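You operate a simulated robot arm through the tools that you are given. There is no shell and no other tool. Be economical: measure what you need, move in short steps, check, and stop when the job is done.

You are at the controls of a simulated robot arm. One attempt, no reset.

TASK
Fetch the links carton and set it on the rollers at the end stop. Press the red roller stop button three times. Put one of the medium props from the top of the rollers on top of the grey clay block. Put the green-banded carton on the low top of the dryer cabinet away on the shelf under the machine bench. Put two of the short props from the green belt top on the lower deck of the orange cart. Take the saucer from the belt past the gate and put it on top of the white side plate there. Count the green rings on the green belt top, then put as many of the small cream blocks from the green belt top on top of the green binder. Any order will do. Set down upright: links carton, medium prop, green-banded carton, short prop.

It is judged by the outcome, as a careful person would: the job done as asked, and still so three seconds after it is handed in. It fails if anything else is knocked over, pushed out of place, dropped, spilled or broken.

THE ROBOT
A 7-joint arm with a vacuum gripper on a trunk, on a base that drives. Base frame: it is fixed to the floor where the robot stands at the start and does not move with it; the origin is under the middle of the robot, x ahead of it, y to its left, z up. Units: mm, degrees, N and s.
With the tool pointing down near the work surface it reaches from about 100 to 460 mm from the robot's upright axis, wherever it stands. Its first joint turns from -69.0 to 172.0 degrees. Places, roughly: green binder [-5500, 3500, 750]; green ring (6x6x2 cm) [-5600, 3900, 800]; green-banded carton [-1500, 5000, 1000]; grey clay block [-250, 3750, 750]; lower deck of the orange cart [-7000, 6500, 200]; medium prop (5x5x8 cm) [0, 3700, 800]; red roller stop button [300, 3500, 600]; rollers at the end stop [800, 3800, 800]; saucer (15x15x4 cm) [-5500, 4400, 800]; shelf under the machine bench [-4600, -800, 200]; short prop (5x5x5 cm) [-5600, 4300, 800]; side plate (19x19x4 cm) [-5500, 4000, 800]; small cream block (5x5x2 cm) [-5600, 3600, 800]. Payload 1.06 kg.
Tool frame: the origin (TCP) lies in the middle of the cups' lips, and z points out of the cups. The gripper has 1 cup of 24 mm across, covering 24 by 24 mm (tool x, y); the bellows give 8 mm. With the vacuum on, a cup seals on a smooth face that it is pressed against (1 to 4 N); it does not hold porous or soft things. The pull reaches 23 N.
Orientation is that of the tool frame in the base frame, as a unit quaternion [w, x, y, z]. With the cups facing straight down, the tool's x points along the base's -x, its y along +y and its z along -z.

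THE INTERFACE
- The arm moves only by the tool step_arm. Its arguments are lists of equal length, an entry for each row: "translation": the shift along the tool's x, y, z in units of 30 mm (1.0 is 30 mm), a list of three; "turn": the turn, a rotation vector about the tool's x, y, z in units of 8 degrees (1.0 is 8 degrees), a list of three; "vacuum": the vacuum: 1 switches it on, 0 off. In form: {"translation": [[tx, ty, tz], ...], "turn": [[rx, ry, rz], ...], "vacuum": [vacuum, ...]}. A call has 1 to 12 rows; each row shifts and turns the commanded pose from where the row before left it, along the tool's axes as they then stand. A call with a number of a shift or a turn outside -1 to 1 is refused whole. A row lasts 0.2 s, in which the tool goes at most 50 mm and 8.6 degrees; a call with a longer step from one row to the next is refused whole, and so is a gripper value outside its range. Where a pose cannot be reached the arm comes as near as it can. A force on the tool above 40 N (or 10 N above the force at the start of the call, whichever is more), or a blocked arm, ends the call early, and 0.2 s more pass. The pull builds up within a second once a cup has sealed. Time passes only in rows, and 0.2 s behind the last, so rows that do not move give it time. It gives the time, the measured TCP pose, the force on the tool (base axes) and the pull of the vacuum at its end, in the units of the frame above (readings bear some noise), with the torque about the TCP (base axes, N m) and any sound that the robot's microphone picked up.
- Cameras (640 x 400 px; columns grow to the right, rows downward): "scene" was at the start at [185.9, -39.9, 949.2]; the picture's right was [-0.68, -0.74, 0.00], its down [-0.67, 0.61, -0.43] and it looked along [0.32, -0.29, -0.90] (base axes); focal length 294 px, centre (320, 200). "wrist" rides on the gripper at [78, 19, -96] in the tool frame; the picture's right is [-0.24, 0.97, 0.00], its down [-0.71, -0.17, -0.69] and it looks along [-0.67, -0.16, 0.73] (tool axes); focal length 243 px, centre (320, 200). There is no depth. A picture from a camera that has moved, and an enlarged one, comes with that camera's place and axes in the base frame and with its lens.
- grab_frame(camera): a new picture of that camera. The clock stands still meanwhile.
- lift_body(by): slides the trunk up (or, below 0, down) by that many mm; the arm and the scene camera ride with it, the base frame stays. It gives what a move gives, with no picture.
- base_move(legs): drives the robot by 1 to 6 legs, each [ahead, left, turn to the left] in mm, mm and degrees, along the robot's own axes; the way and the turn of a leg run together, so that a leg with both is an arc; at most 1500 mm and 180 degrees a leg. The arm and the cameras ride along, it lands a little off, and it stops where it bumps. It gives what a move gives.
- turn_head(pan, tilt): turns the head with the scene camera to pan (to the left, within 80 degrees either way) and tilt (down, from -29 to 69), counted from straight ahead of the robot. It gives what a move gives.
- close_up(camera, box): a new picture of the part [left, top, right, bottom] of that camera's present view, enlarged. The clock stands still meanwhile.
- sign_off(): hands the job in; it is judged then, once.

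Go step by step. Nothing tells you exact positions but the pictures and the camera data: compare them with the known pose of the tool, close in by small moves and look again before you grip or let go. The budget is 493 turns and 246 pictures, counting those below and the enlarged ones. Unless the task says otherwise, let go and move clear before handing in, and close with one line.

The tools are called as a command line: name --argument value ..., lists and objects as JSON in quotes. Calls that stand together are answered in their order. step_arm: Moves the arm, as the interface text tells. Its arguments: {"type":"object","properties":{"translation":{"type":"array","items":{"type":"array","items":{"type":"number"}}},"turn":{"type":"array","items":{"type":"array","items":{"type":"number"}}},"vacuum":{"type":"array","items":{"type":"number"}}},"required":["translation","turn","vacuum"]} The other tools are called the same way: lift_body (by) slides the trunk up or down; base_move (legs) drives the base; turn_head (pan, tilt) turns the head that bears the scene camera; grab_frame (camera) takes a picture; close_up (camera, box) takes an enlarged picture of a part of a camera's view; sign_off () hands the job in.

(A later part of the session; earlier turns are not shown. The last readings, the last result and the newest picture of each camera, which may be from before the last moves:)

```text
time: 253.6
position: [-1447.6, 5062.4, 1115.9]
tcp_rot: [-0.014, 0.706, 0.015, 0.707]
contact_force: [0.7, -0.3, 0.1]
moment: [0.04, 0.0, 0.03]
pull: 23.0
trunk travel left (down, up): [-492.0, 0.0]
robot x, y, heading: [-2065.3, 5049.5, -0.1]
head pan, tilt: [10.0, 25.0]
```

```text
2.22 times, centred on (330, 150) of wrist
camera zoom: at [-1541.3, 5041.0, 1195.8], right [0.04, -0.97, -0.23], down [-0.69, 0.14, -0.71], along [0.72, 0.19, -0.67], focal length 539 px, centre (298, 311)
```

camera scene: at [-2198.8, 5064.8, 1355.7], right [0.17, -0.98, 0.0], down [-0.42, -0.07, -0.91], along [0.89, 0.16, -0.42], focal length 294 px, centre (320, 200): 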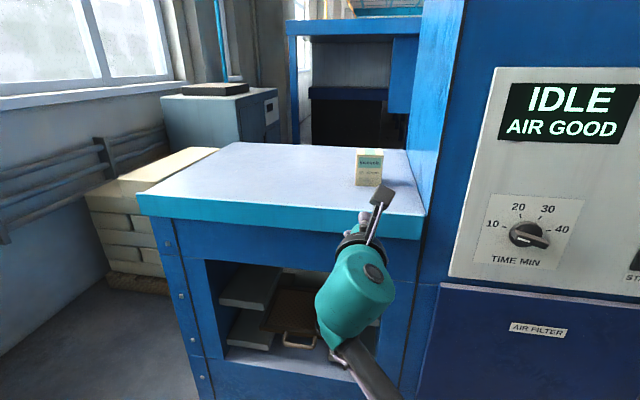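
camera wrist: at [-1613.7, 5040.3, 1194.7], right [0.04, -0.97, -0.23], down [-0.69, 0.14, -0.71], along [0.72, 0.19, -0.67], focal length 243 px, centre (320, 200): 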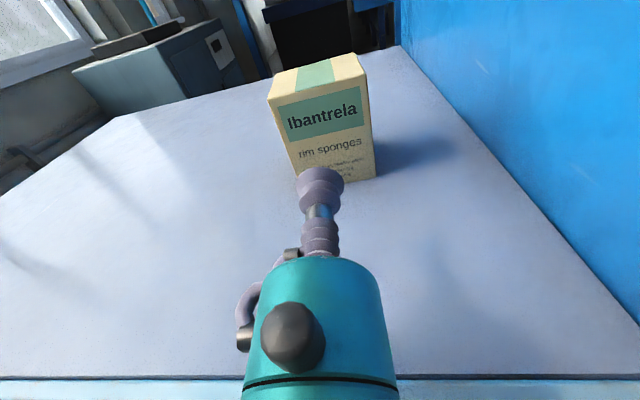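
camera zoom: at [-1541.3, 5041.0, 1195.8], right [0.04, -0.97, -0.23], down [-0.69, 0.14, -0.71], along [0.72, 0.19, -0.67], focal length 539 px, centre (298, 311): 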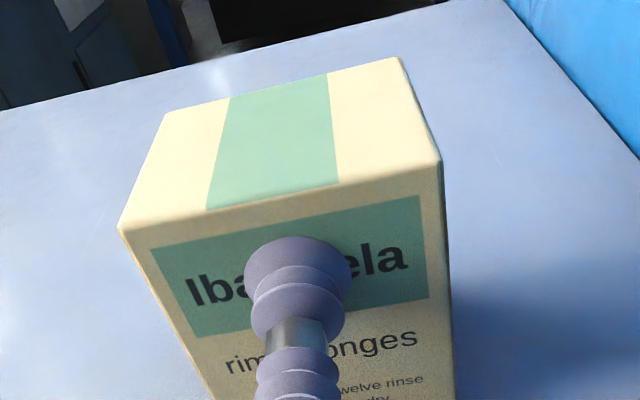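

Sealed. I'll lift it up gently.

step_arm --translation '[[0.15, 0, 0], [0.3, 0, 0], [0.5, 0, 0], [0.5, 0, 0], [0, 0, 0]]' --turn '[[0, 0, 0], [0, 0, 0], [0, 0, 0], [0, 0, 0], [0, 0, 0]]' --vacuum '[1, 1, 1, 1, 1]'

grab_frame --camera "wrist"

```text
time: 254.8
position: [-1447.3, 5062.6, 1159.9]
tcp_rot: [-0.014, 0.707, 0.015, 0.707]
contact_force: [0.0, -0.1, -1.9]
moment: [0.0, 0.03, 0.02]
pull: 23.0
trunk travel left (down, up): [-492.0, 0.0]
robot x, y, heading: [-2066.5, 5046.1, -0.4]
head pan, tilt: [10.0, 25.0]
```

```text
152 pictures are left
camera wrist: at [-1540.6, 5040.7, 1239.0], right [0.04, -0.97, -0.23], down [-0.69, 0.14, -0.71], along [0.72, 0.19, -0.67], focal length 243 px, centre (320, 200)
```

wrist: 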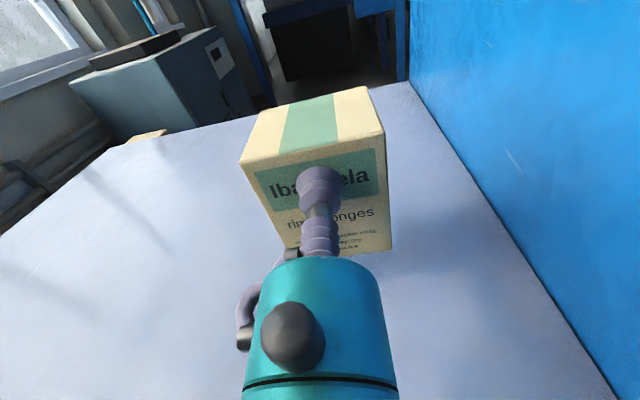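

The carton is held. I'll back away, turn south, and drive down the corridor toward the machine bench.

base_move --legs '[[-260, 0, 0], [0, 0, -90], [1450, 0, 0], [1450, 0, 0]]'

turn_head --pan 20 --tilt 10

grab_frame --camera "scene"

```text
time: 274.2
position: [-2424.3, 1502.2, 1159.4]
tcp_rot: [-0.501, -0.5, 0.501, -0.498]
contact_force: [0.3, 0.2, -2.2]
moment: [0.09, -0.01, -0.01]
pull: 23.1
trunk travel left (down, up): [-492.0, 0.0]
robot x, y, heading: [-2409.3, 2117.4, -92.6]
head pan, tilt: [10.0, 25.0]
```

```text
time: 275.0
position: [-2424.7, 1502.7, 1159.0]
tcp_rot: [-0.501, -0.5, 0.501, -0.498]
contact_force: [0.6, 0.2, -1.5]
moment: [0.03, -0.01, -0.03]
pull: 22.3
trunk travel left (down, up): [-492.0, 0.0]
robot x, y, heading: [-2413.7, 2123.8, -92.9]
head pan, tilt: [20.0, 10.0]
```

```text
151 pictures are left
camera scene: at [-2384.1, 2032.8, 1380.0], right [-0.96, -0.3, 0.0], down [-0.05, 0.17, -0.98], along [0.29, -0.94, -0.17], focal length 294 px, centre (320, 200)
```

scene: 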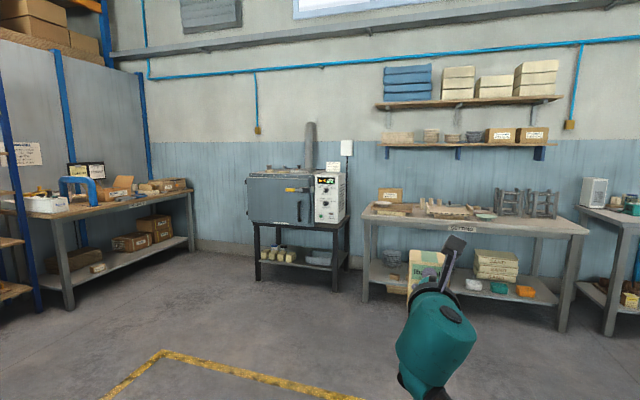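

turn_head --pan -40 --tilt 12

grab_frame --camera "scene"

```text
time: 276.3
position: [-2423.4, 1501.9, 1159.5]
tcp_rot: [-0.501, -0.5, 0.501, -0.499]
contact_force: [-0.1, -0.6, -1.7]
moment: [0.05, 0.01, 0.01]
pull: 23.0
trunk travel left (down, up): [-492.0, 0.0]
robot x, y, heading: [-2411.1, 2120.1, -92.8]
head pan, tilt: [-40.0, 12.0]
```

```text
150 pictures are left
camera scene: at [-2474.9, 2053.1, 1376.8], right [-0.73, 0.68, 0.0], down [0.14, 0.15, -0.98], along [-0.66, -0.72, -0.21], focal length 294 px, centre (320, 200)
```

scene: 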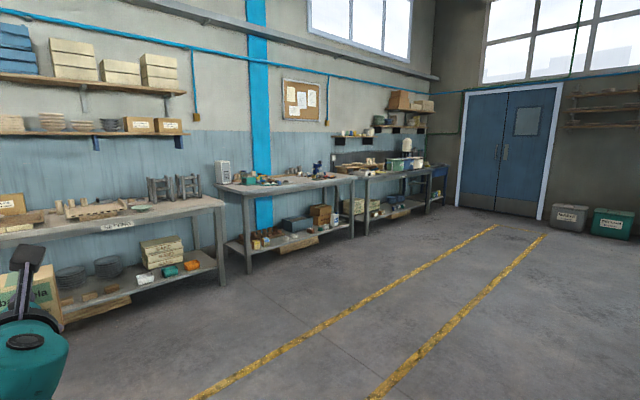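

The machine bench should be the second one along. I'll drive over, staying well in front of it.

base_move --legs '[[1350, 0, 2.8], [0, -1450, 0], [0, -640, 0]]'

turn_head --pan 0 --tilt 25

grab_frame --camera "scene"

```text
time: 301.2
position: [-4469.2, 88.9, 1160.3]
tcp_rot: [0.474, 0.525, -0.474, 0.524]
contact_force: [0.3, 0.7, -0.6]
moment: [0.06, 0.01, 0.03]
pull: 22.8
trunk travel left (down, up): [-492.0, 0.0]
robot x, y, heading: [-4518.0, 706.2, -86.5]
head pan, tilt: [-40.0, 12.0]
```

```text
time: 302.2
position: [-4469.3, 90.0, 1159.4]
tcp_rot: [0.474, 0.525, -0.474, 0.524]
contact_force: [-0.5, -0.6, -1.6]
moment: [0.06, 0.01, 0.0]
pull: 23.5
trunk travel left (down, up): [-492.0, 0.0]
robot x, y, heading: [-4521.3, 707.1, -86.7]
head pan, tilt: [0.0, 25.0]
```

```text
149 pictures are left
camera scene: at [-4515.3, 615.1, 1355.7], right [-1.0, -0.05, 0.0], down [-0.02, 0.42, -0.91], along [0.05, -0.91, -0.42], focal length 294 px, centre (320, 200)
```

scene: 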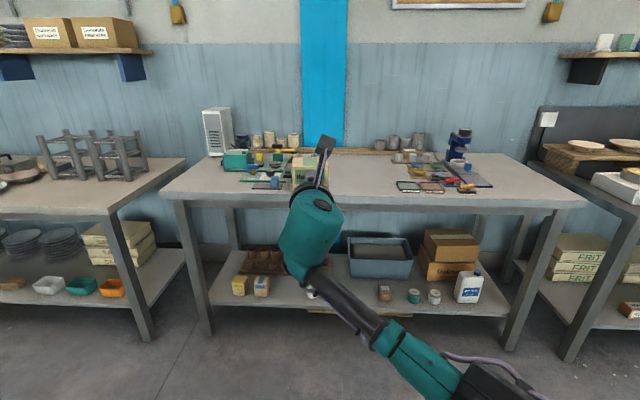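

This is the machine bench, and its shelf holds several items. I'll lower the trunk and find how low a horizontal tool can go.

lift_body --by -480

step_arm --translation '[[-0.9, 0, 0], [-0.9, 0, 0], [-0.9, 0, 0], [-0.9, 0, 0], [-0.9, 0, 0], [-0.9, 0, 0], [-0.9, 0, 0], [-0.9, 0, 0], [-0.9, 0, 0], [-0.9, 0, 0], [0, 0, 0]]' --turn '[[0, 0, 0], [0, 0, 0], [0, 0, 0], [0, 0, 0], [0, 0, 0], [0, 0, 0], [0, 0, 0], [0, 0, 0], [0, 0, 0], [0, 0, 0], [0, 0, 0]]' --vacuum '[1, 1, 1, 1, 1, 1, 1, 1, 1, 1, 1]'

grab_frame --camera "scene"

grab_frame --camera "wrist"

```text
refused: -480 is not a number from -400 to 400
```

```text
time: 304.6
position: [-4469.2, 87.6, 888.5]
tcp_rot: [0.473, 0.524, -0.474, 0.526]
contact_force: [0.7, 0.7, -1.3]
moment: [0.05, 0.01, 0.0]
pull: 23.0
trunk travel left (down, up): [-492.0, 0.0]
robot x, y, heading: [-4523.8, 704.3, -86.9]
head pan, tilt: [0.0, 25.0]
```

```text
148 pictures are left
camera scene: at [-4515.4, 615.2, 1355.7], right [-1.0, -0.06, 0.0], down [-0.02, 0.42, -0.91], along [0.05, -0.9, -0.42], focal length 294 px, centre (320, 200)
```

scene: 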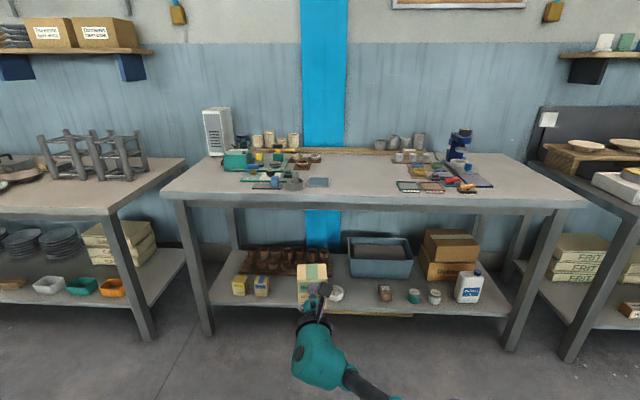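

```text
147 pictures are left
camera wrist: at [-4496.7, 182.8, 968.9], right [-0.97, -0.1, -0.23], down [0.1, 0.7, -0.71], along [0.23, -0.71, -0.67], focal length 243 px, centre (320, 200)
```

wrist: 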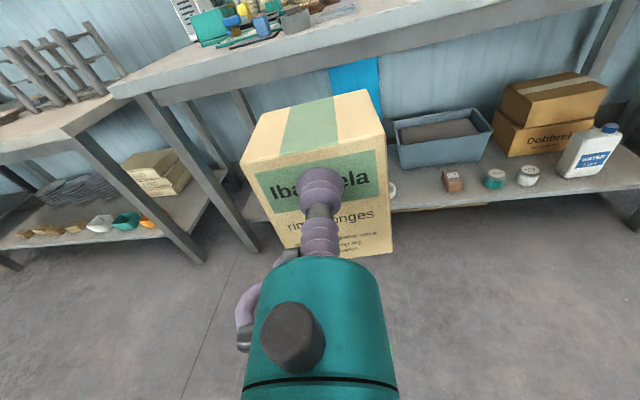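

The arm still has room at the lower end. There's free shelf space between the small boxes and the white jar, so I'll lower the trunk.

lift_body --by -400

turn_head --pan 0 --tilt 20

grab_frame --camera "scene"

```text
time: 308.5
position: [-4469.1, 89.8, 489.5]
tcp_rot: [0.474, 0.525, -0.474, 0.524]
contact_force: [0.1, 0.0, -1.1]
moment: [0.03, 0.03, -0.01]
pull: 22.9
trunk travel left (down, up): [-92.0, 400.0]
robot x, y, heading: [-4517.0, 707.3, -86.8]
head pan, tilt: [0.0, 25.0]
```

```text
time: 309.1
position: [-4470.0, 89.7, 490.2]
tcp_rot: [0.474, 0.525, -0.474, 0.524]
contact_force: [0.2, -0.5, -1.7]
moment: [0.05, 0.01, -0.02]
pull: 23.0
trunk travel left (down, up): [-92.0, 400.0]
robot x, y, heading: [-4520.0, 705.8, -86.7]
head pan, tilt: [0.0, 20.0]
```

```text
146 pictures are left
camera scene: at [-4506.0, 448.8, 935.0], right [-1.0, -0.06, 0.0], down [-0.02, 0.34, -0.94], along [0.05, -0.94, -0.34], focal length 294 px, centre (320, 200)
```

scene: 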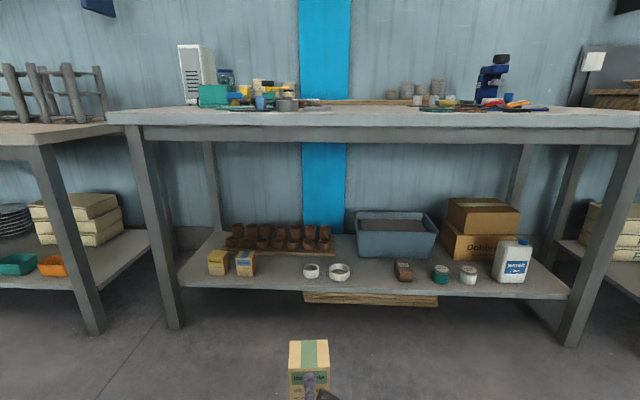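

The shelf is at z≈172 with its front edge at y≈-517, and there's a free spot at about (-4275, -590). I'll lower fully, line up the heading, and strafe across.

lift_body --by -92

step_arm --translation '[[-0.9, 0, 0], [-0.9, 0, 0], [-0.9, 0, 0], [-0.9, 0, 0], [0, 0, 0]]' --turn '[[0, 0, 0], [0, 0, 0], [0, 0, 0], [0, 0, 0], [0, 0, 0]]' --vacuum '[1, 1, 1, 1, 1]'

base_move --legs '[[0, 0, -5.9], [300, 259, 0]]'

turn_head --pan 0 --tilt 35

grab_frame --camera "scene"

grab_frame --camera "wrist"

```text
time: 310.4
position: [-4470.1, 90.0, 397.5]
tcp_rot: [0.473, 0.525, -0.473, 0.525]
contact_force: [-0.6, -0.3, -1.3]
moment: [0.02, 0.0, 0.0]
pull: 23.2
trunk travel left (down, up): [0.0, 492.0]
robot x, y, heading: [-4522.0, 708.0, -86.8]
head pan, tilt: [0.0, 20.0]
```

```text
time: 311.6
position: [-4471.7, 91.0, 288.0]
tcp_rot: [0.474, 0.526, -0.474, 0.524]
contact_force: [-0.2, -0.4, -1.9]
moment: [0.07, -0.03, 0.0]
pull: 22.8
trunk travel left (down, up): [0.0, 492.0]
robot x, y, heading: [-4522.2, 704.5, -86.9]
head pan, tilt: [0.0, 20.0]
```

```text
time: 315.1
position: [-4281.9, -228.2, 289.1]
tcp_rot: [0.5, 0.501, -0.5, 0.5]
contact_force: [0.5, 0.0, -1.2]
moment: [0.03, 0.03, 0.04]
pull: 22.9
trunk travel left (down, up): [0.0, 492.0]
robot x, y, heading: [-4270.8, 388.2, -92.6]
head pan, tilt: [0.0, 20.0]
```

```text
time: 315.8
position: [-4281.1, -228.2, 288.1]
tcp_rot: [0.5, 0.501, -0.5, 0.5]
contact_force: [1.4, -1.3, -2.3]
moment: [0.05, 0.01, -0.01]
pull: 23.1
trunk travel left (down, up): [0.0, 492.0]
robot x, y, heading: [-4272.2, 388.8, -92.4]
head pan, tilt: [0.0, 35.0]
```

```text
145 pictures are left
camera scene: at [-4281.4, 113.0, 829.6], right [-1.0, 0.04, 0.0], down [0.03, 0.57, -0.82], along [-0.04, -0.82, -0.57], focal length 294 px, centre (320, 200)
```

scene: 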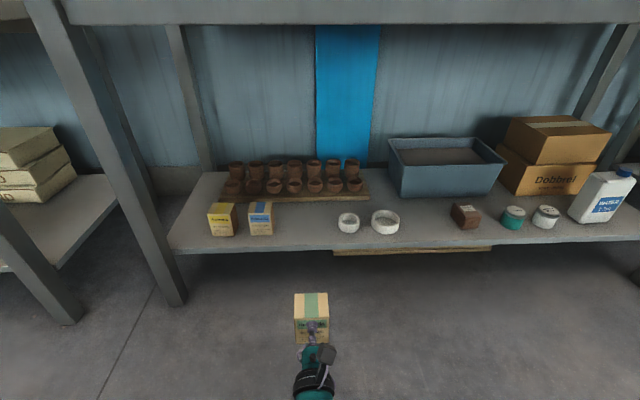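

```text
144 pictures are left
camera wrist: at [-4299.2, -132.0, 368.4], right [-0.97, 0.0, -0.23], down [0.17, 0.69, -0.71], along [0.16, -0.73, -0.67], focal length 243 px, centre (320, 200)
```

wrist: 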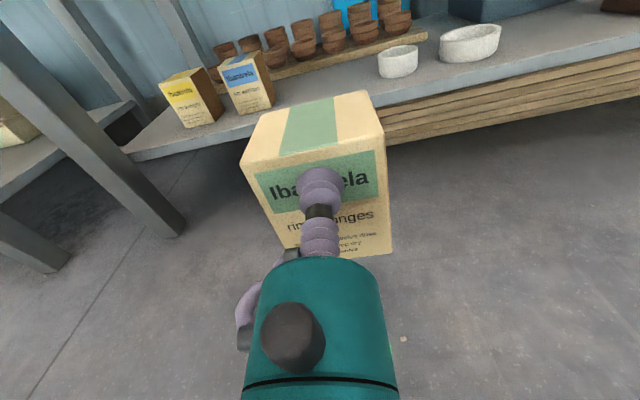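

The gap between the blue-banded box and the bowl is centred at about x=-4272. I'll move forward and check again.

base_move --legs '[[240, 10, 0]]'

grab_frame --camera "wrist"

grab_frame --camera "scene"

```text
time: 317.6
position: [-4279.3, -470.2, 288.7]
tcp_rot: [0.499, 0.502, -0.499, 0.5]
contact_force: [0.3, 0.4, -1.6]
moment: [0.07, 0.01, -0.04]
pull: 22.6
trunk travel left (down, up): [0.0, 492.0]
robot x, y, heading: [-4266.6, 147.4, -92.5]
head pan, tilt: [0.0, 35.0]
```

```text
143 pictures are left
camera wrist: at [-4298.1, -373.9, 368.4], right [-0.97, 0.0, -0.23], down [0.17, 0.69, -0.71], along [0.16, -0.73, -0.67], focal length 243 px, centre (320, 200)
```

wrist: 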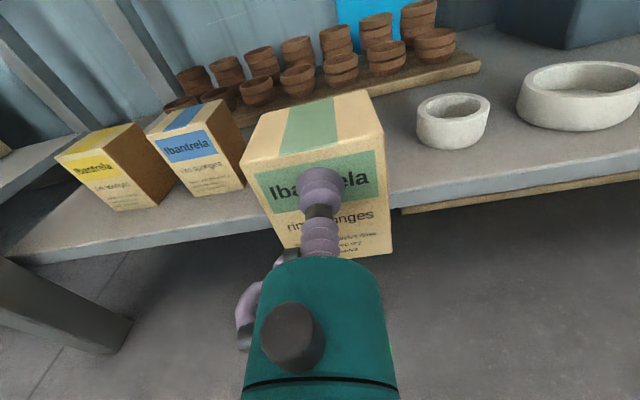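

```text
142 pictures are left
camera scene: at [-4280.9, -128.9, 829.5], right [-1.0, 0.04, 0.0], down [0.02, 0.57, -0.82], along [-0.03, -0.82, -0.57], focal length 294 px, centre (320, 200)
```

scene: 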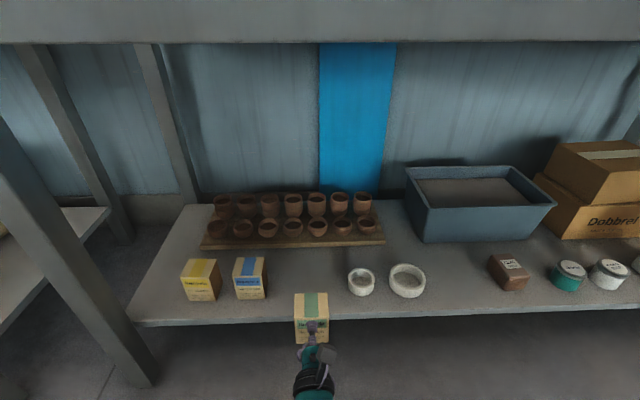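

Now I have better values: the shelf is at z≈209 with its front edge at y≈-534, and the carton bottom clears it by about 19 mm. I'll drive in to place it at y≈-590.

base_move --legs '[[94, 6, 0]]'

grab_frame --camera "scene"

grab_frame --camera "wrist"

```text
time: 318.7
position: [-4278.3, -563.7, 289.0]
tcp_rot: [0.499, 0.502, -0.499, 0.501]
contact_force: [0.0, 0.2, -0.8]
moment: [0.04, -0.01, 0.0]
pull: 23.0
trunk travel left (down, up): [0.0, 492.0]
robot x, y, heading: [-4267.2, 52.8, -92.3]
head pan, tilt: [0.0, 35.0]
```

```text
141 pictures are left
camera scene: at [-4278.7, -222.4, 829.5], right [-1.0, 0.04, 0.0], down [0.02, 0.57, -0.82], along [-0.03, -0.82, -0.57], focal length 294 px, centre (320, 200)
```

scene: 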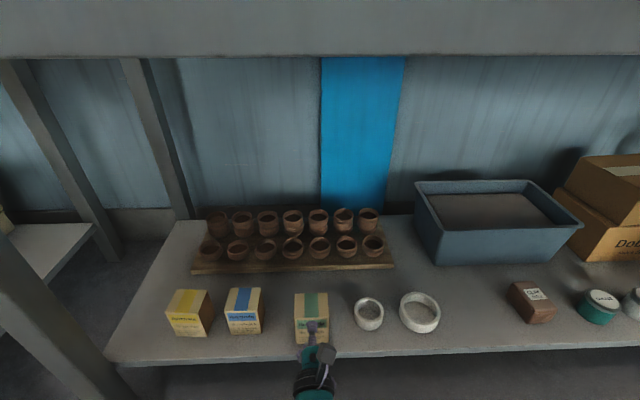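

```text
140 pictures are left
camera wrist: at [-4295.7, -467.4, 368.4], right [-0.97, 0.0, -0.23], down [0.17, 0.69, -0.71], along [0.16, -0.73, -0.67], focal length 243 px, centre (320, 200)
```

wrist: 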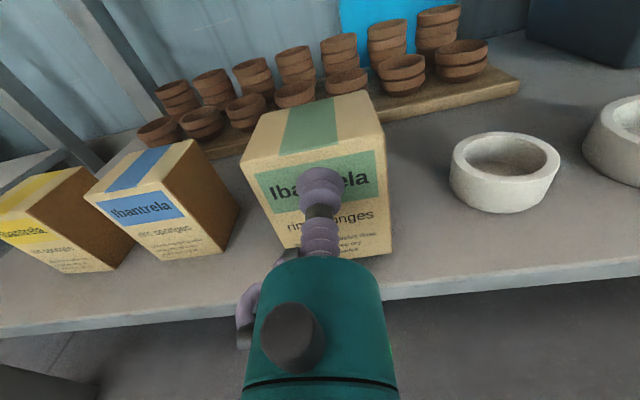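

It's in line with its siblings. I'll lower it gently onto the shelf.

step_arm --translation '[[-0.25, 0, 0], [-0.15, 0, 0], [-0.1, 0, 0], [0, 0, 0]]' --turn '[[0, 0, 0], [0, 0, 0], [0, 0, 0], [0, 0, 0]]' --vacuum '[1, 1, 1, 1]'

step_arm --translation '[[-0.08, 0, 0], [0, 0, 0]]' --turn '[[0, 0, 0], [0, 0, 0]]' --vacuum '[1, 1]'

```text
time: 319.7
position: [-4277.0, -564.3, 273.7]
tcp_rot: [0.499, 0.501, -0.499, 0.501]
contact_force: [-0.2, -0.1, -1.3]
moment: [0.06, -0.03, -0.02]
pull: 23.1
trunk travel left (down, up): [0.0, 492.0]
robot x, y, heading: [-4269.1, 52.0, -92.1]
head pan, tilt: [0.0, 35.0]
```

```text
time: 320.3
position: [-4276.4, -565.3, 271.4]
tcp_rot: [0.498, 0.502, -0.499, 0.501]
contact_force: [-0.7, -0.3, -1.8]
moment: [0.07, 0.02, -0.01]
pull: 22.9
trunk travel left (down, up): [0.0, 492.0]
robot x, y, heading: [-4268.5, 52.4, -92.3]
head pan, tilt: [0.0, 35.0]
```

step_arm --translation '[[-0.08, 0, 0], [-0.08, 0, 0], [0, 0, 0]]' --turn '[[0, 0, 0], [0, 0, 0], [0, 0, 0]]' --vacuum '[1, 1, 1]'

close_up --camera "wrist" --box '[200, 80, 440, 280]'

```text
time: 321.1
position: [-4278.0, -564.2, 267.4]
tcp_rot: [0.499, 0.501, -0.499, 0.501]
contact_force: [1.2, 0.8, 6.5]
moment: [-0.06, 0.19, -0.02]
pull: 22.9
trunk travel left (down, up): [0.0, 492.0]
robot x, y, heading: [-4270.2, 54.5, -92.5]
head pan, tilt: [0.0, 35.0]
```

```text
2.00 times, centred on (320, 180) of wrist
camera zoom: at [-4296.4, -467.7, 346.4], right [-0.97, -0.01, -0.23], down [0.17, 0.69, -0.71], along [0.16, -0.73, -0.67], focal length 485 px, centre (320, 240)
```

zoom: 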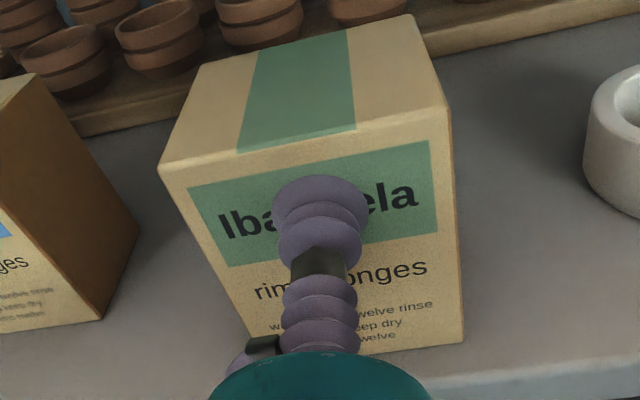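

Contact made. I'll release and pull straight back.

step_arm --translation '[[0.03, 0, 0], [0, 0, 0], [0, 0, 0], [0, 0, 0], [0, 0, 0], [0, 0, -0.2], [0, 0, -0.4], [0, 0, -0.6], [0, 0, 0]]' --turn '[[0, 0, 0], [0, 0, 0], [0, 0, 0], [0, 0, 0], [0, 0, 0], [0, 0, 0], [0, 0, 0], [0, 0, 0], [0, 0, 0]]' --vacuum '[1, 0, 0, 0, 0, 0, 0, 0, 0]'

grab_frame --camera "wrist"

```text
time: 323.1
position: [-4279.2, -526.0, 268.4]
tcp_rot: [0.5, 0.501, -0.499, 0.5]
contact_force: [0.6, 0.1, -0.9]
moment: [0.01, -0.04, -0.02]
pull: 0.0
trunk travel left (down, up): [0.0, 492.0]
robot x, y, heading: [-4268.2, 54.4, -92.3]
head pan, tilt: [0.0, 35.0]
```

```text
138 pictures are left
camera wrist: at [-4296.7, -430.4, 347.9], right [-0.97, 0.0, -0.23], down [0.17, 0.69, -0.71], along [0.16, -0.73, -0.67], focal length 243 px, centre (320, 200)
```

wrist: 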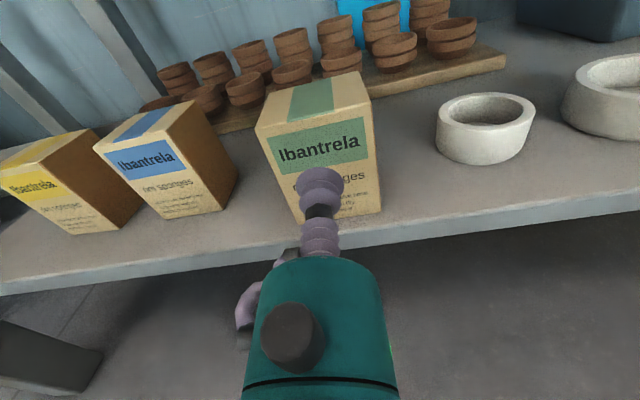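

The green-banded carton stands on the shelf. I'll back out, restore the arm to tool-down, turn around and look toward the belt area.

base_move --legs '[[-500, 0, 0]]'

lift_body --by 350

step_arm --translation '[[0, 0, 0], [0, 0, 0], [0, 0, 0], [0, 0, 0], [0, 0, 0], [0, 0, 0], [0, 0, 0], [0, 0, 0], [0, 0, 0], [0, 0, 0], [0, 0, 0], [0, 0, 0]]' --turn '[[0, 0, 1], [0, 0, 1], [0, 0, 1], [0, 0, 1], [0, 0, 1], [0, 0, 1], [0, 0, 1], [0, 0, 1], [0, 0, 1], [0, 0, 1], [0, 0, 1], [0, 0, 0.25]]' --vacuum '[0, 0, 0, 0, 0, 0, 0, 0, 0, 0, 0, 0]'

step_arm --translation '[[0, 0, -0.9], [0, 0, -0.9], [0, 0, -0.7], [0, 0, -0.5], [0, 0, -0.3], [0, 0, 0], [0, 0, 0], [0, 0, 0], [0, 0, 0], [0, 0, 0], [0, 0, 0], [0, 0, 0]]' --turn '[[-1, 0, 0], [-1, 0, 0], [-1, 0, 0], [-1, 0, 0], [-1, 0, 0], [-1, 0, 0], [-1, 0, 0], [-1, 0, 0], [-1, 0, 0], [-1, 0, 0], [-1, 0, 0], [-0.25, 0, 0]]' --vacuum '[0, 0, 0, 0, 0, 0, 0, 0, 0, 0, 0, 0]'

base_move --legs '[[0, 0, 180]]'

turn_head --pan 10 --tilt 10

grab_frame --camera "scene"

```text
time: 326.0
position: [-4257.9, -39.6, 269.4]
tcp_rot: [0.498, 0.503, -0.498, 0.501]
contact_force: [-1.4, -1.1, 0.1]
moment: [0.03, 0.01, 0.02]
pull: 0.1
trunk travel left (down, up): [0.0, 492.0]
robot x, y, heading: [-4249.5, 541.0, -92.1]
head pan, tilt: [0.0, 35.0]
```

```text
time: 329.4
position: [-4257.7, -39.8, 618.0]
tcp_rot: [0.498, 0.502, -0.499, 0.501]
contact_force: [-0.1, -0.4, -0.3]
moment: [0.0, -0.02, -0.02]
pull: 0.0
trunk travel left (down, up): [-350.0, 142.0]
robot x, y, heading: [-4248.1, 537.6, -92.3]
head pan, tilt: [0.0, 35.0]
```

```text
time: 332.0
position: [-4258.7, -40.6, 618.1]
tcp_rot: [-0.002, 0.002, -0.707, 0.707]
contact_force: [0.2, 0.7, -0.2]
moment: [0.0, 0.01, 0.01]
pull: 0.0
trunk travel left (down, up): [-350.0, 142.0]
robot x, y, heading: [-4248.4, 538.9, -92.4]
head pan, tilt: [0.0, 35.0]
```

```text
time: 334.6
position: [-4259.2, 55.5, 639.4]
tcp_rot: [-0.001, -0.003, 1.0, 0.002]
contact_force: [0.0, 0.3, -0.4]
moment: [0.02, 0.01, -0.02]
pull: 0.0
trunk travel left (down, up): [-350.0, 142.0]
robot x, y, heading: [-4248.3, 541.9, -92.3]
head pan, tilt: [0.0, 35.0]
```

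```text
time: 342.4
position: [-4235.0, 1024.1, 639.8]
tcp_rot: [0.0, 1.0, 0.001, 0.0]
contact_force: [0.2, 0.3, 0.3]
moment: [-0.01, 0.03, -0.03]
pull: 0.2
trunk travel left (down, up): [-350.0, 142.0]
robot x, y, heading: [-4247.1, 544.0, 87.3]
head pan, tilt: [0.0, 35.0]
```

```text
time: 343.3
position: [-4236.8, 1023.3, 639.2]
tcp_rot: [0.001, 1.0, 0.002, 0.001]
contact_force: [0.2, -0.4, -0.6]
moment: [0.01, 0.01, 0.01]
pull: 0.0
trunk travel left (down, up): [-350.0, 142.0]
robot x, y, heading: [-4247.4, 538.2, 87.7]
head pan, tilt: [10.0, 10.0]
```

```text
137 pictures are left
camera scene: at [-4256.0, 723.8, 1223.6], right [0.99, 0.13, 0.0], down [0.02, -0.17, -0.98], along [-0.13, 0.98, -0.17], focal length 294 px, centre (320, 200)
```

scene: 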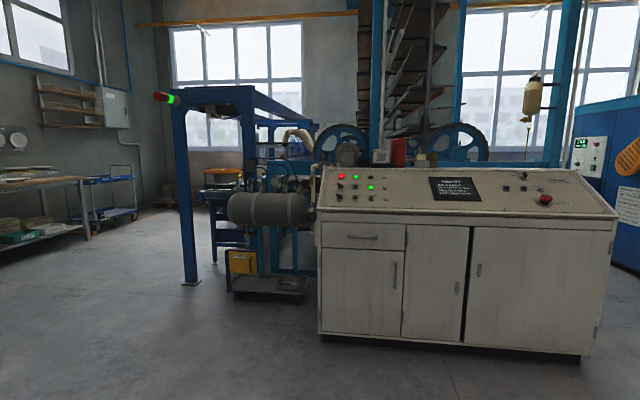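

The belt station is the blue frame left of the control cabinet, and the orange cart is beyond it. I'll drive around to the belt's west side.

base_move --legs '[[500, 1350, 2], [400, 700, 0], [1200, 0, 0]]'

turn_head --pan -20 --tilt 12

grab_frame --camera "scene"

```text
time: 366.9
position: [-6299.8, 3142.4, 639.2]
tcp_rot: [0.001, 0.999, 0.034, 0.0]
contact_force: [0.3, -0.4, 0.0]
moment: [0.0, 0.01, 0.03]
pull: 0.1
trunk travel left (down, up): [-350.0, 142.0]
robot x, y, heading: [-6283.1, 2661.5, 91.3]
head pan, tilt: [10.0, 10.0]
```

```text
time: 367.9
position: [-6301.3, 3144.8, 638.3]
tcp_rot: [0.002, 0.999, 0.033, 0.001]
contact_force: [-0.5, 0.3, 0.4]
moment: [-0.01, -0.02, -0.02]
pull: 0.1
trunk travel left (down, up): [-350.0, 142.0]
robot x, y, heading: [-6279.3, 2659.3, 90.9]
head pan, tilt: [-20.0, 12.0]
```

```text
136 pictures are left
camera scene: at [-6252.1, 2839.9, 1220.4], right [0.95, -0.32, 0.0], down [-0.07, -0.2, -0.98], along [0.31, 0.93, -0.21], focal length 294 px, centre (320, 200)
```

scene: 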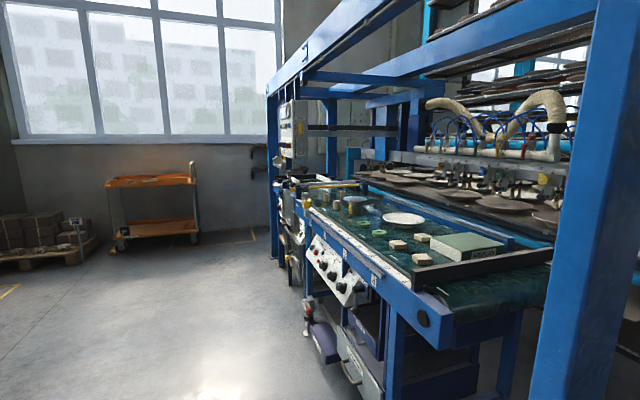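

I can see the green belt with the binder, cream blocks, a plate and props, and the orange cart beyond. I'll zoom in.

close_up --camera "scene" --box '[270, 150, 570, 320]'

close_up --camera "scene" --box '[80, 140, 280, 270]'

```text
2.13 times, centred on (420, 235) of scene
camera zoom: at [-6252.1, 2839.9, 1220.4], right [0.95, -0.32, 0.0], down [-0.07, -0.2, -0.98], along [0.31, 0.93, -0.21], focal length 628 px, centre (107, 125)
```

zoom: 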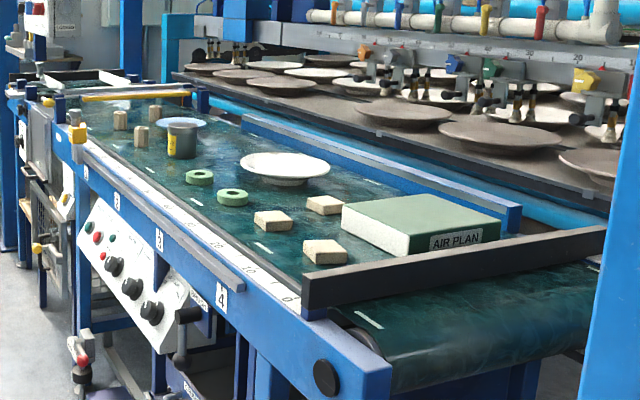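

```text
3.08 times, centred on (180, 205) of scene
camera zoom: at [-6252.1, 2839.9, 1220.4], right [0.95, -0.32, 0.0], down [-0.07, -0.2, -0.98], along [0.31, 0.93, -0.21], focal length 906 px, centre (751, 185)
```

zoom: 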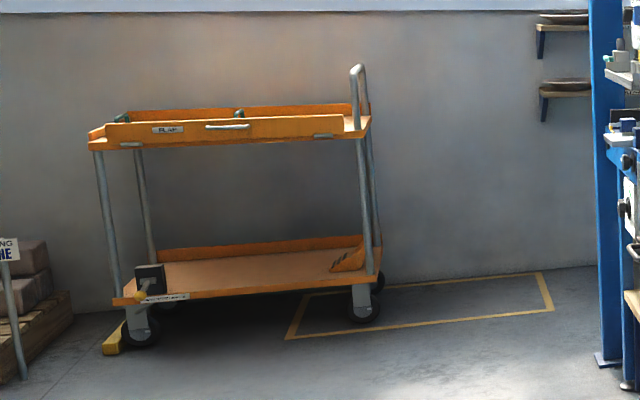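

I see two green rings, three cream blocks, the short props, a cup and plates so far. I'll raise and tuck the arm, then drive up and turn to face the belt.

lift_body --by 142

step_arm --translation '[[0, 0.6, -0.8], [0, 0.6, -0.8], [0, 0.6, -0.8], [0, 0.6, -0.8], [0, 0.6, -0.8], [0, 0.6, 0], [0, 0, 0]]' --turn '[[0, 0, 0], [0, 0, 0], [0, 0, 0], [0, 0, 0], [0, 0, 0], [0, 0, 0], [0, 0, 0]]' --vacuum '[0, 0, 0, 0, 0, 0, 0]'

base_move --legs '[[1050, 30, 0], [0, 0, -91]]'

turn_head --pan 15 --tilt 30

grab_frame --camera "scene"

```text
time: 369.6
position: [-6300.0, 3142.5, 780.5]
tcp_rot: [0.0, 0.999, 0.034, 0.001]
contact_force: [-0.6, 0.6, 0.0]
moment: [0.01, 0.03, -0.01]
pull: 0.0
trunk travel left (down, up): [-492.0, 0.0]
robot x, y, heading: [-6283.7, 2660.3, 91.2]
head pan, tilt: [-20.0, 12.0]
```

```text
time: 371.2
position: [-6294.7, 3035.8, 903.1]
tcp_rot: [0.001, 0.999, 0.034, 0.001]
contact_force: [-0.2, -0.5, -0.6]
moment: [0.02, 0.0, 0.03]
pull: 0.0
trunk travel left (down, up): [-492.0, 0.0]
robot x, y, heading: [-6281.9, 2660.6, 91.0]
head pan, tilt: [-20.0, 12.0]
```

```text
time: 380.4
position: [-5953.1, 3737.0, 902.9]
tcp_rot: [0.0, 0.732, -0.681, -0.001]
contact_force: [1.0, 0.1, -0.3]
moment: [0.02, -0.01, 0.02]
pull: 0.1
trunk travel left (down, up): [-492.0, 0.0]
robot x, y, heading: [-6330.2, 3722.6, 1.5]
head pan, tilt: [-20.0, 12.0]
```

```text
time: 381.4
position: [-5952.5, 3737.3, 902.9]
tcp_rot: [0.001, 0.732, -0.681, -0.001]
contact_force: [0.3, 0.0, 0.5]
moment: [0.02, 0.01, -0.02]
pull: 0.2
trunk travel left (down, up): [-492.0, 0.0]
robot x, y, heading: [-6328.0, 3723.2, 1.6]
head pan, tilt: [15.0, 30.0]
```

```text
133 pictures are left
camera scene: at [-6241.4, 3750.2, 1347.8], right [0.28, -0.96, 0.0], down [-0.48, -0.14, -0.87], along [0.83, 0.24, -0.5], focal length 294 px, centre (320, 200)
```

scene: 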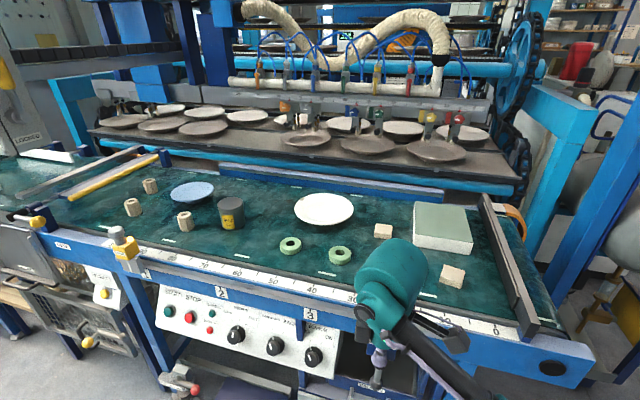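

Now I see three short props, a blue saucer, a dark pot, the white side plate, green rings, cream blocks and the binder. I'll zoom in to count and identify.

close_up --camera "scene" --box '[0, 130, 250, 280]'

close_up --camera "scene" --box '[240, 160, 560, 360]'

```text
2.56 times, centred on (125, 205) of scene
camera zoom: at [-6241.4, 3750.2, 1347.8], right [0.28, -0.96, 0.0], down [-0.48, -0.14, -0.87], along [0.83, 0.24, -0.5], focal length 754 px, centre (819, 187)
```

zoom: 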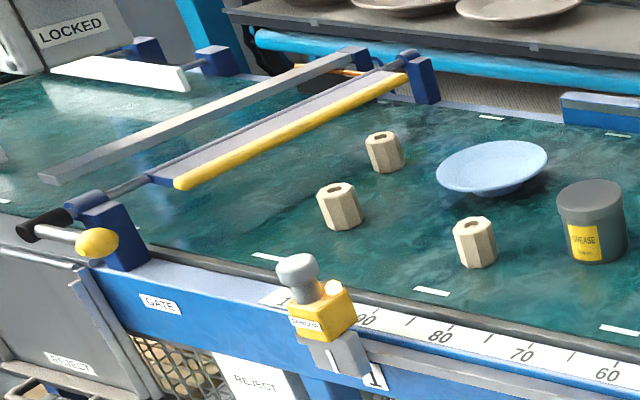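

```text
2.00 times, centred on (400, 260) of scene
camera zoom: at [-6241.4, 3750.2, 1347.8], right [0.28, -0.96, 0.0], down [-0.48, -0.14, -0.87], along [0.83, 0.24, -0.5], focal length 589 px, centre (160, 80)
```

zoom: 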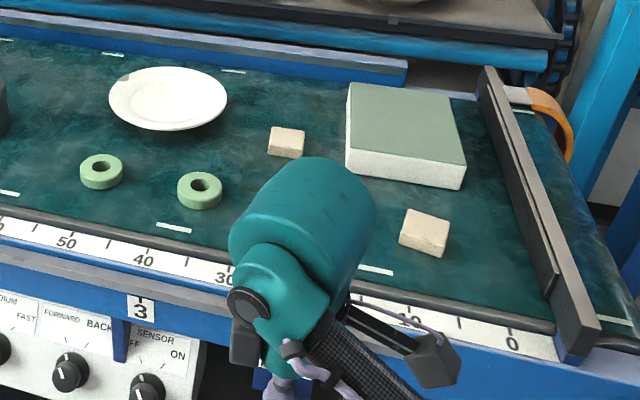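

Two green rings, so two cream blocks go on the binder. The belt is at z≈808, with block B at about (-5634, 3592). I'll drive in closer, keeping clear of the knob panel.

base_move --legs '[[220, -125, -1.6]]'

turn_head --pan 0 --tilt 50

grab_frame --camera "scene"

grab_frame --camera "wrist"

```text
time: 383.3
position: [-5732.3, 3606.8, 902.9]
tcp_rot: [0.001, 0.722, -0.692, -0.001]
contact_force: [0.5, 0.4, 0.5]
moment: [-0.01, 0.06, -0.02]
pull: 0.0
trunk travel left (down, up): [-492.0, 0.0]
robot x, y, heading: [-6107.1, 3604.3, -0.2]
head pan, tilt: [15.0, 30.0]
```

```text
time: 384.1
position: [-5733.5, 3606.9, 902.6]
tcp_rot: [0.001, 0.722, -0.692, 0.0]
contact_force: [0.3, -0.7, -0.3]
moment: [0.02, 0.04, 0.0]
pull: 0.0
trunk travel left (down, up): [-492.0, 0.0]
robot x, y, heading: [-6109.8, 3600.7, -0.0]
head pan, tilt: [0.0, 50.0]
```

```text
130 pictures are left
camera scene: at [-6031.2, 3604.9, 1318.3], right [0.0, -1.0, 0.0], down [-0.77, 0.0, -0.64], along [0.64, 0.0, -0.77], focal length 294 px, centre (320, 200)
```

scene: 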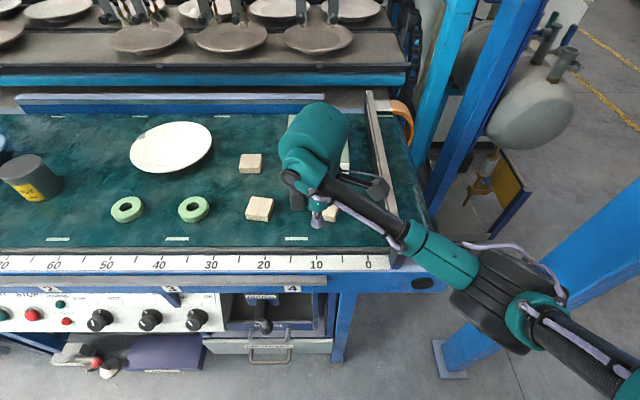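

```text
129 pictures are left
camera wrist: at [-5747.6, 3529.4, 999.8], right [-0.98, 0.19, 0.0], down [0.14, 0.72, 0.68], along [0.13, 0.67, -0.73], focal length 243 px, centre (320, 200)
```

wrist: 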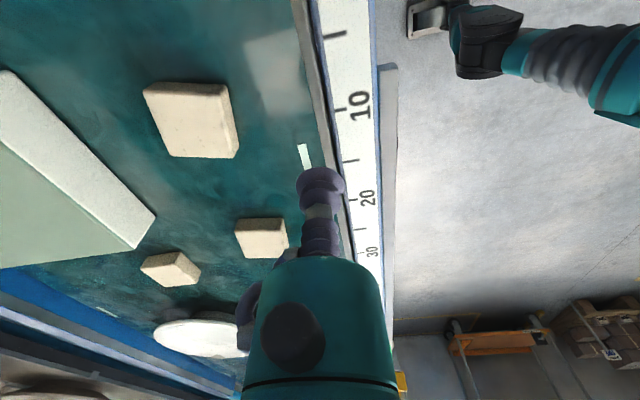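

I've confirmed just two rings. I'll move in a little, tilt the tool outward 12° (it sealed fine that way before) so both the block and the binder are within reach, and hover above block B.

base_move --legs '[[48, 0, 0]]'

step_arm --translation '[[0, 0, 0], [0, 0, 0], [0.5, -0.3, 0.3], [0, -0.6, 0.6], [0, 0, 0.6], [0, 0, 0]]' --turn '[[0.8, 0, 0], [0.8, 0, 0], [0, 0, 0], [0, 0, 0], [0, 0, 0], [0, 0, 0]]' --vacuum '[0, 0, 0, 0, 0, 0]'

grab_frame --camera "wrist"

grab_frame --camera "scene"

```text
time: 385.0
position: [-5683.4, 3607.5, 903.1]
tcp_rot: [0.001, 0.722, -0.691, 0.0]
contact_force: [0.4, 0.6, 1.1]
moment: [0.02, 0.03, 0.0]
pull: 0.0
trunk travel left (down, up): [-492.0, 0.0]
robot x, y, heading: [-6063.6, 3603.0, 0.1]
head pan, tilt: [0.0, 50.0]
```

```text
time: 386.4
position: [-5648.8, 3594.1, 865.5]
tcp_rot: [-0.08, 0.718, -0.687, 0.076]
contact_force: [0.1, 0.4, 0.1]
moment: [0.02, -0.01, 0.02]
pull: 0.1
trunk travel left (down, up): [-492.0, 0.0]
robot x, y, heading: [-6060.5, 3605.9, -0.4]
head pan, tilt: [0.0, 50.0]
```

```text
128 pictures are left
camera wrist: at [-5684.1, 3516.2, 955.8], right [-0.96, 0.19, -0.21], down [-0.01, 0.71, 0.71], along [0.29, 0.68, -0.68], focal length 243 px, centre (320, 200)
```

wrist: 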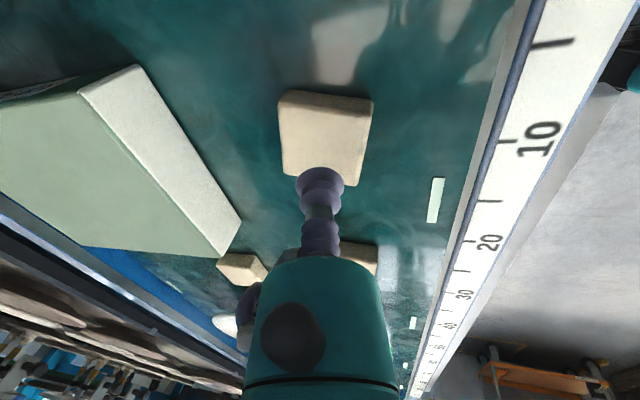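

```text
127 pictures are left
camera scene: at [-5983.1, 3604.8, 1318.2], right [0.0, -1.0, 0.0], down [-0.77, 0.0, -0.64], along [0.64, 0.0, -0.77], focal length 294 px, centre (320, 200)
```

scene: 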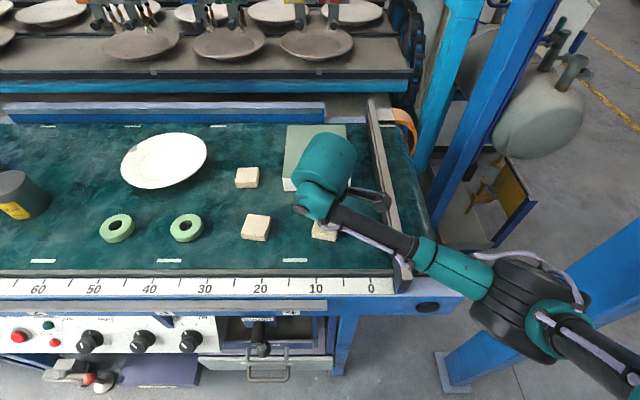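

Block B is at about (-5643, 3590). I'll correct the offset and come down with the vacuum on.

step_arm --translation '[[0.14, -0.22, 0.05], [0, 0.12, 0.52], [0, 0.07, 0.33], [0, 0.03, 0.15], [0, 0, 0]]' --turn '[[0, 0, 0], [0, 0, 0], [0, 0, 0], [0, 0, 0], [0, 0, 0]]' --vacuum '[1, 1, 1, 1, 1]'

step_arm --translation '[[0, 0.022, 0.098], [0, 0.022, 0.098], [0, 0, 0]]' --turn '[[0, 0, 0], [0, 0, 0], [0, 0, 0]]' --vacuum '[1, 1, 1]'

```text
time: 387.6
position: [-5640.7, 3590.6, 835.7]
tcp_rot: [-0.081, 0.718, -0.687, 0.077]
contact_force: [2.3, -0.9, 7.4]
moment: [0.03, 0.06, 0.01]
pull: 0.0
trunk travel left (down, up): [-492.0, 0.0]
robot x, y, heading: [-6058.9, 3603.9, -0.1]
head pan, tilt: [0.0, 50.0]
```

```text
time: 388.4
position: [-5638.3, 3589.6, 832.5]
tcp_rot: [-0.085, 0.717, -0.687, 0.079]
contact_force: [19.7, 0.0, 31.7]
moment: [0.01, 0.96, -0.05]
pull: 23.3
trunk travel left (down, up): [-492.0, 0.0]
robot x, y, heading: [-6063.5, 3606.1, 0.0]
head pan, tilt: [0.0, 50.0]
```

step_arm --translation '[[0, -0.03, -0.15], [0, -0.05, -0.25], [0, -0.1, -0.45], [0, -0.1, -0.45], [0, 0, 0]]' --turn '[[0, 0, 0], [0, 0, 0], [0, 0, 0], [0, 0, 0], [0, 0, 0]]' --vacuum '[1, 1, 1, 1, 1]'

grab_frame --camera "wrist"

close_up --camera "scene" --box '[220, 90, 420, 250]'

```text
time: 389.6
position: [-5642.5, 3590.6, 868.5]
tcp_rot: [-0.078, 0.719, -0.687, 0.077]
contact_force: [-0.3, 0.2, -0.9]
moment: [0.01, 0.01, -0.02]
pull: 23.2
trunk travel left (down, up): [-492.0, 0.0]
robot x, y, heading: [-6059.0, 3604.8, -0.5]
head pan, tilt: [0.0, 50.0]
```

```text
126 pictures are left
camera wrist: at [-5677.0, 3511.2, 958.3], right [-0.96, 0.19, -0.21], down [-0.01, 0.71, 0.71], along [0.29, 0.68, -0.68], focal length 243 px, centre (320, 200)
```

wrist: 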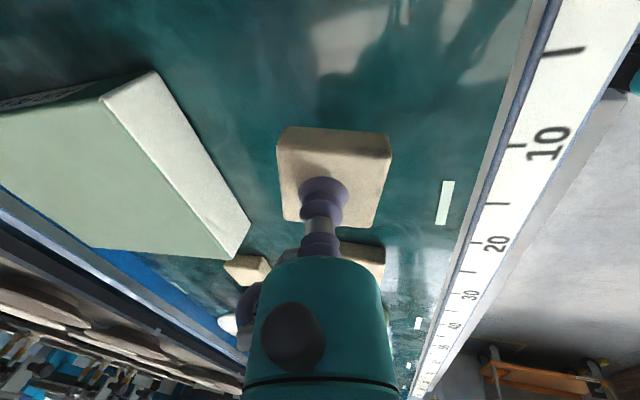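

```text
2.50 times, centred on (320, 170) of scene
camera zoom: at [-5983.0, 3604.7, 1318.2], right [0.0, -1.0, 0.0], down [-0.77, 0.0, -0.64], along [0.64, 0.0, -0.77], focal length 736 px, centre (320, 275)
```

zoom: 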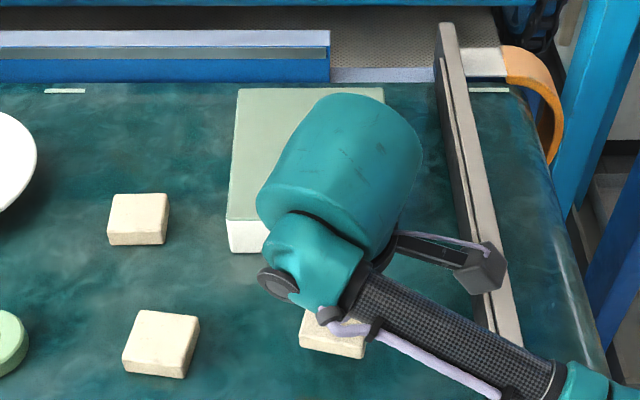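

The block is held. I'll raise it and carry it over the binder's near edge, toward (-5488, 3582).

step_arm --translation '[[0, -0.197, -0.877], [0.087, -0.85, 0.191], [0.087, -0.85, 0.191], [0.087, -0.85, 0.191], [0.087, -0.85, 0.191], [0.087, -0.85, 0.191], [0.087, -0.85, 0.191], [0, 0, 0]]' --turn '[[0, 0, 0], [0, 0, 0], [0, 0, 0], [0, 0, 0], [0, 0, 0], [0, 0, 0], [0, 0, 0], [0, 0, 0]]' --vacuum '[1, 1, 1, 1, 1, 1, 1, 1]'

grab_frame --camera "wrist"

close_up --camera "scene" --box '[220, 90, 420, 250]'

```text
time: 391.4
position: [-5483.9, 3581.3, 894.5]
tcp_rot: [-0.08, 0.718, -0.687, 0.077]
contact_force: [-0.3, 0.6, -1.6]
moment: [-0.03, 0.06, 0.03]
pull: 22.4
trunk travel left (down, up): [-492.0, 0.0]
robot x, y, heading: [-6061.6, 3605.3, -0.0]
head pan, tilt: [0.0, 50.0]
```

```text
124 pictures are left
camera wrist: at [-5519.3, 3502.1, 984.4], right [-0.96, 0.19, -0.21], down [-0.02, 0.71, 0.71], along [0.29, 0.68, -0.68], focal length 243 px, centre (320, 200)
```

wrist: 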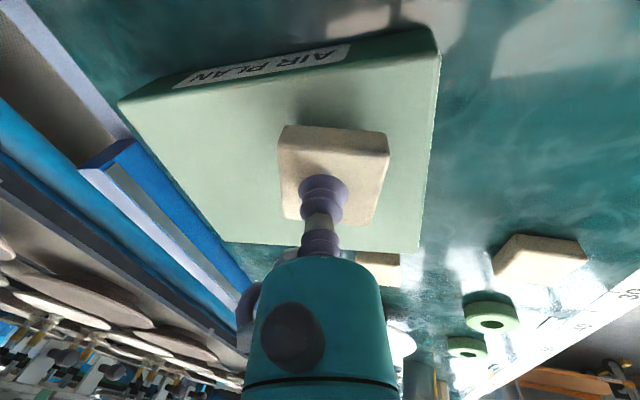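

```text
2.50 times, centred on (320, 170) of scene
camera zoom: at [-5983.1, 3604.5, 1318.2], right [0.0, -1.0, 0.0], down [-0.77, 0.0, -0.64], along [0.64, 0.0, -0.77], focal length 736 px, centre (320, 275)
```

zoom: 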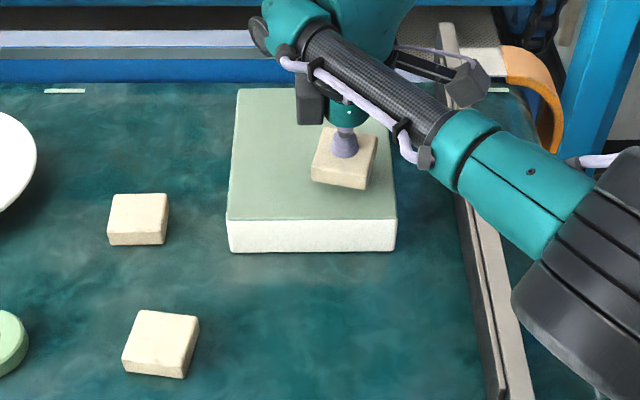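

The block is over the binder, well inside its edges. I'll lower it.

step_arm --translation '[[0, 0.04, 0.18], [0, 0.022, 0.098], [0, 0, 0]]' --turn '[[0, 0, 0], [0, 0, 0], [0, 0, 0]]' --vacuum '[1, 1, 1]'

step_arm --translation '[[0, 0.022, 0.098], [0, 0, 0]]' --turn '[[0, 0, 0], [0, 0, 0]]' --vacuum '[1, 1]'

```text
time: 392.2
position: [-5484.7, 3580.0, 886.5]
tcp_rot: [-0.08, 0.718, -0.687, 0.077]
contact_force: [-0.6, -1.1, -1.0]
moment: [-0.02, 0.03, 0.0]
pull: 22.9
trunk travel left (down, up): [-492.0, 0.0]
robot x, y, heading: [-6063.2, 3606.1, -0.4]
head pan, tilt: [0.0, 50.0]
```

```text
time: 392.8
position: [-5484.8, 3579.9, 884.6]
tcp_rot: [-0.08, 0.718, -0.687, 0.077]
contact_force: [0.4, -0.5, 0.9]
moment: [-0.05, 0.1, 0.02]
pull: 23.4
trunk travel left (down, up): [-492.0, 0.0]
robot x, y, heading: [-6064.0, 3600.0, -0.1]
head pan, tilt: [0.0, 50.0]
```

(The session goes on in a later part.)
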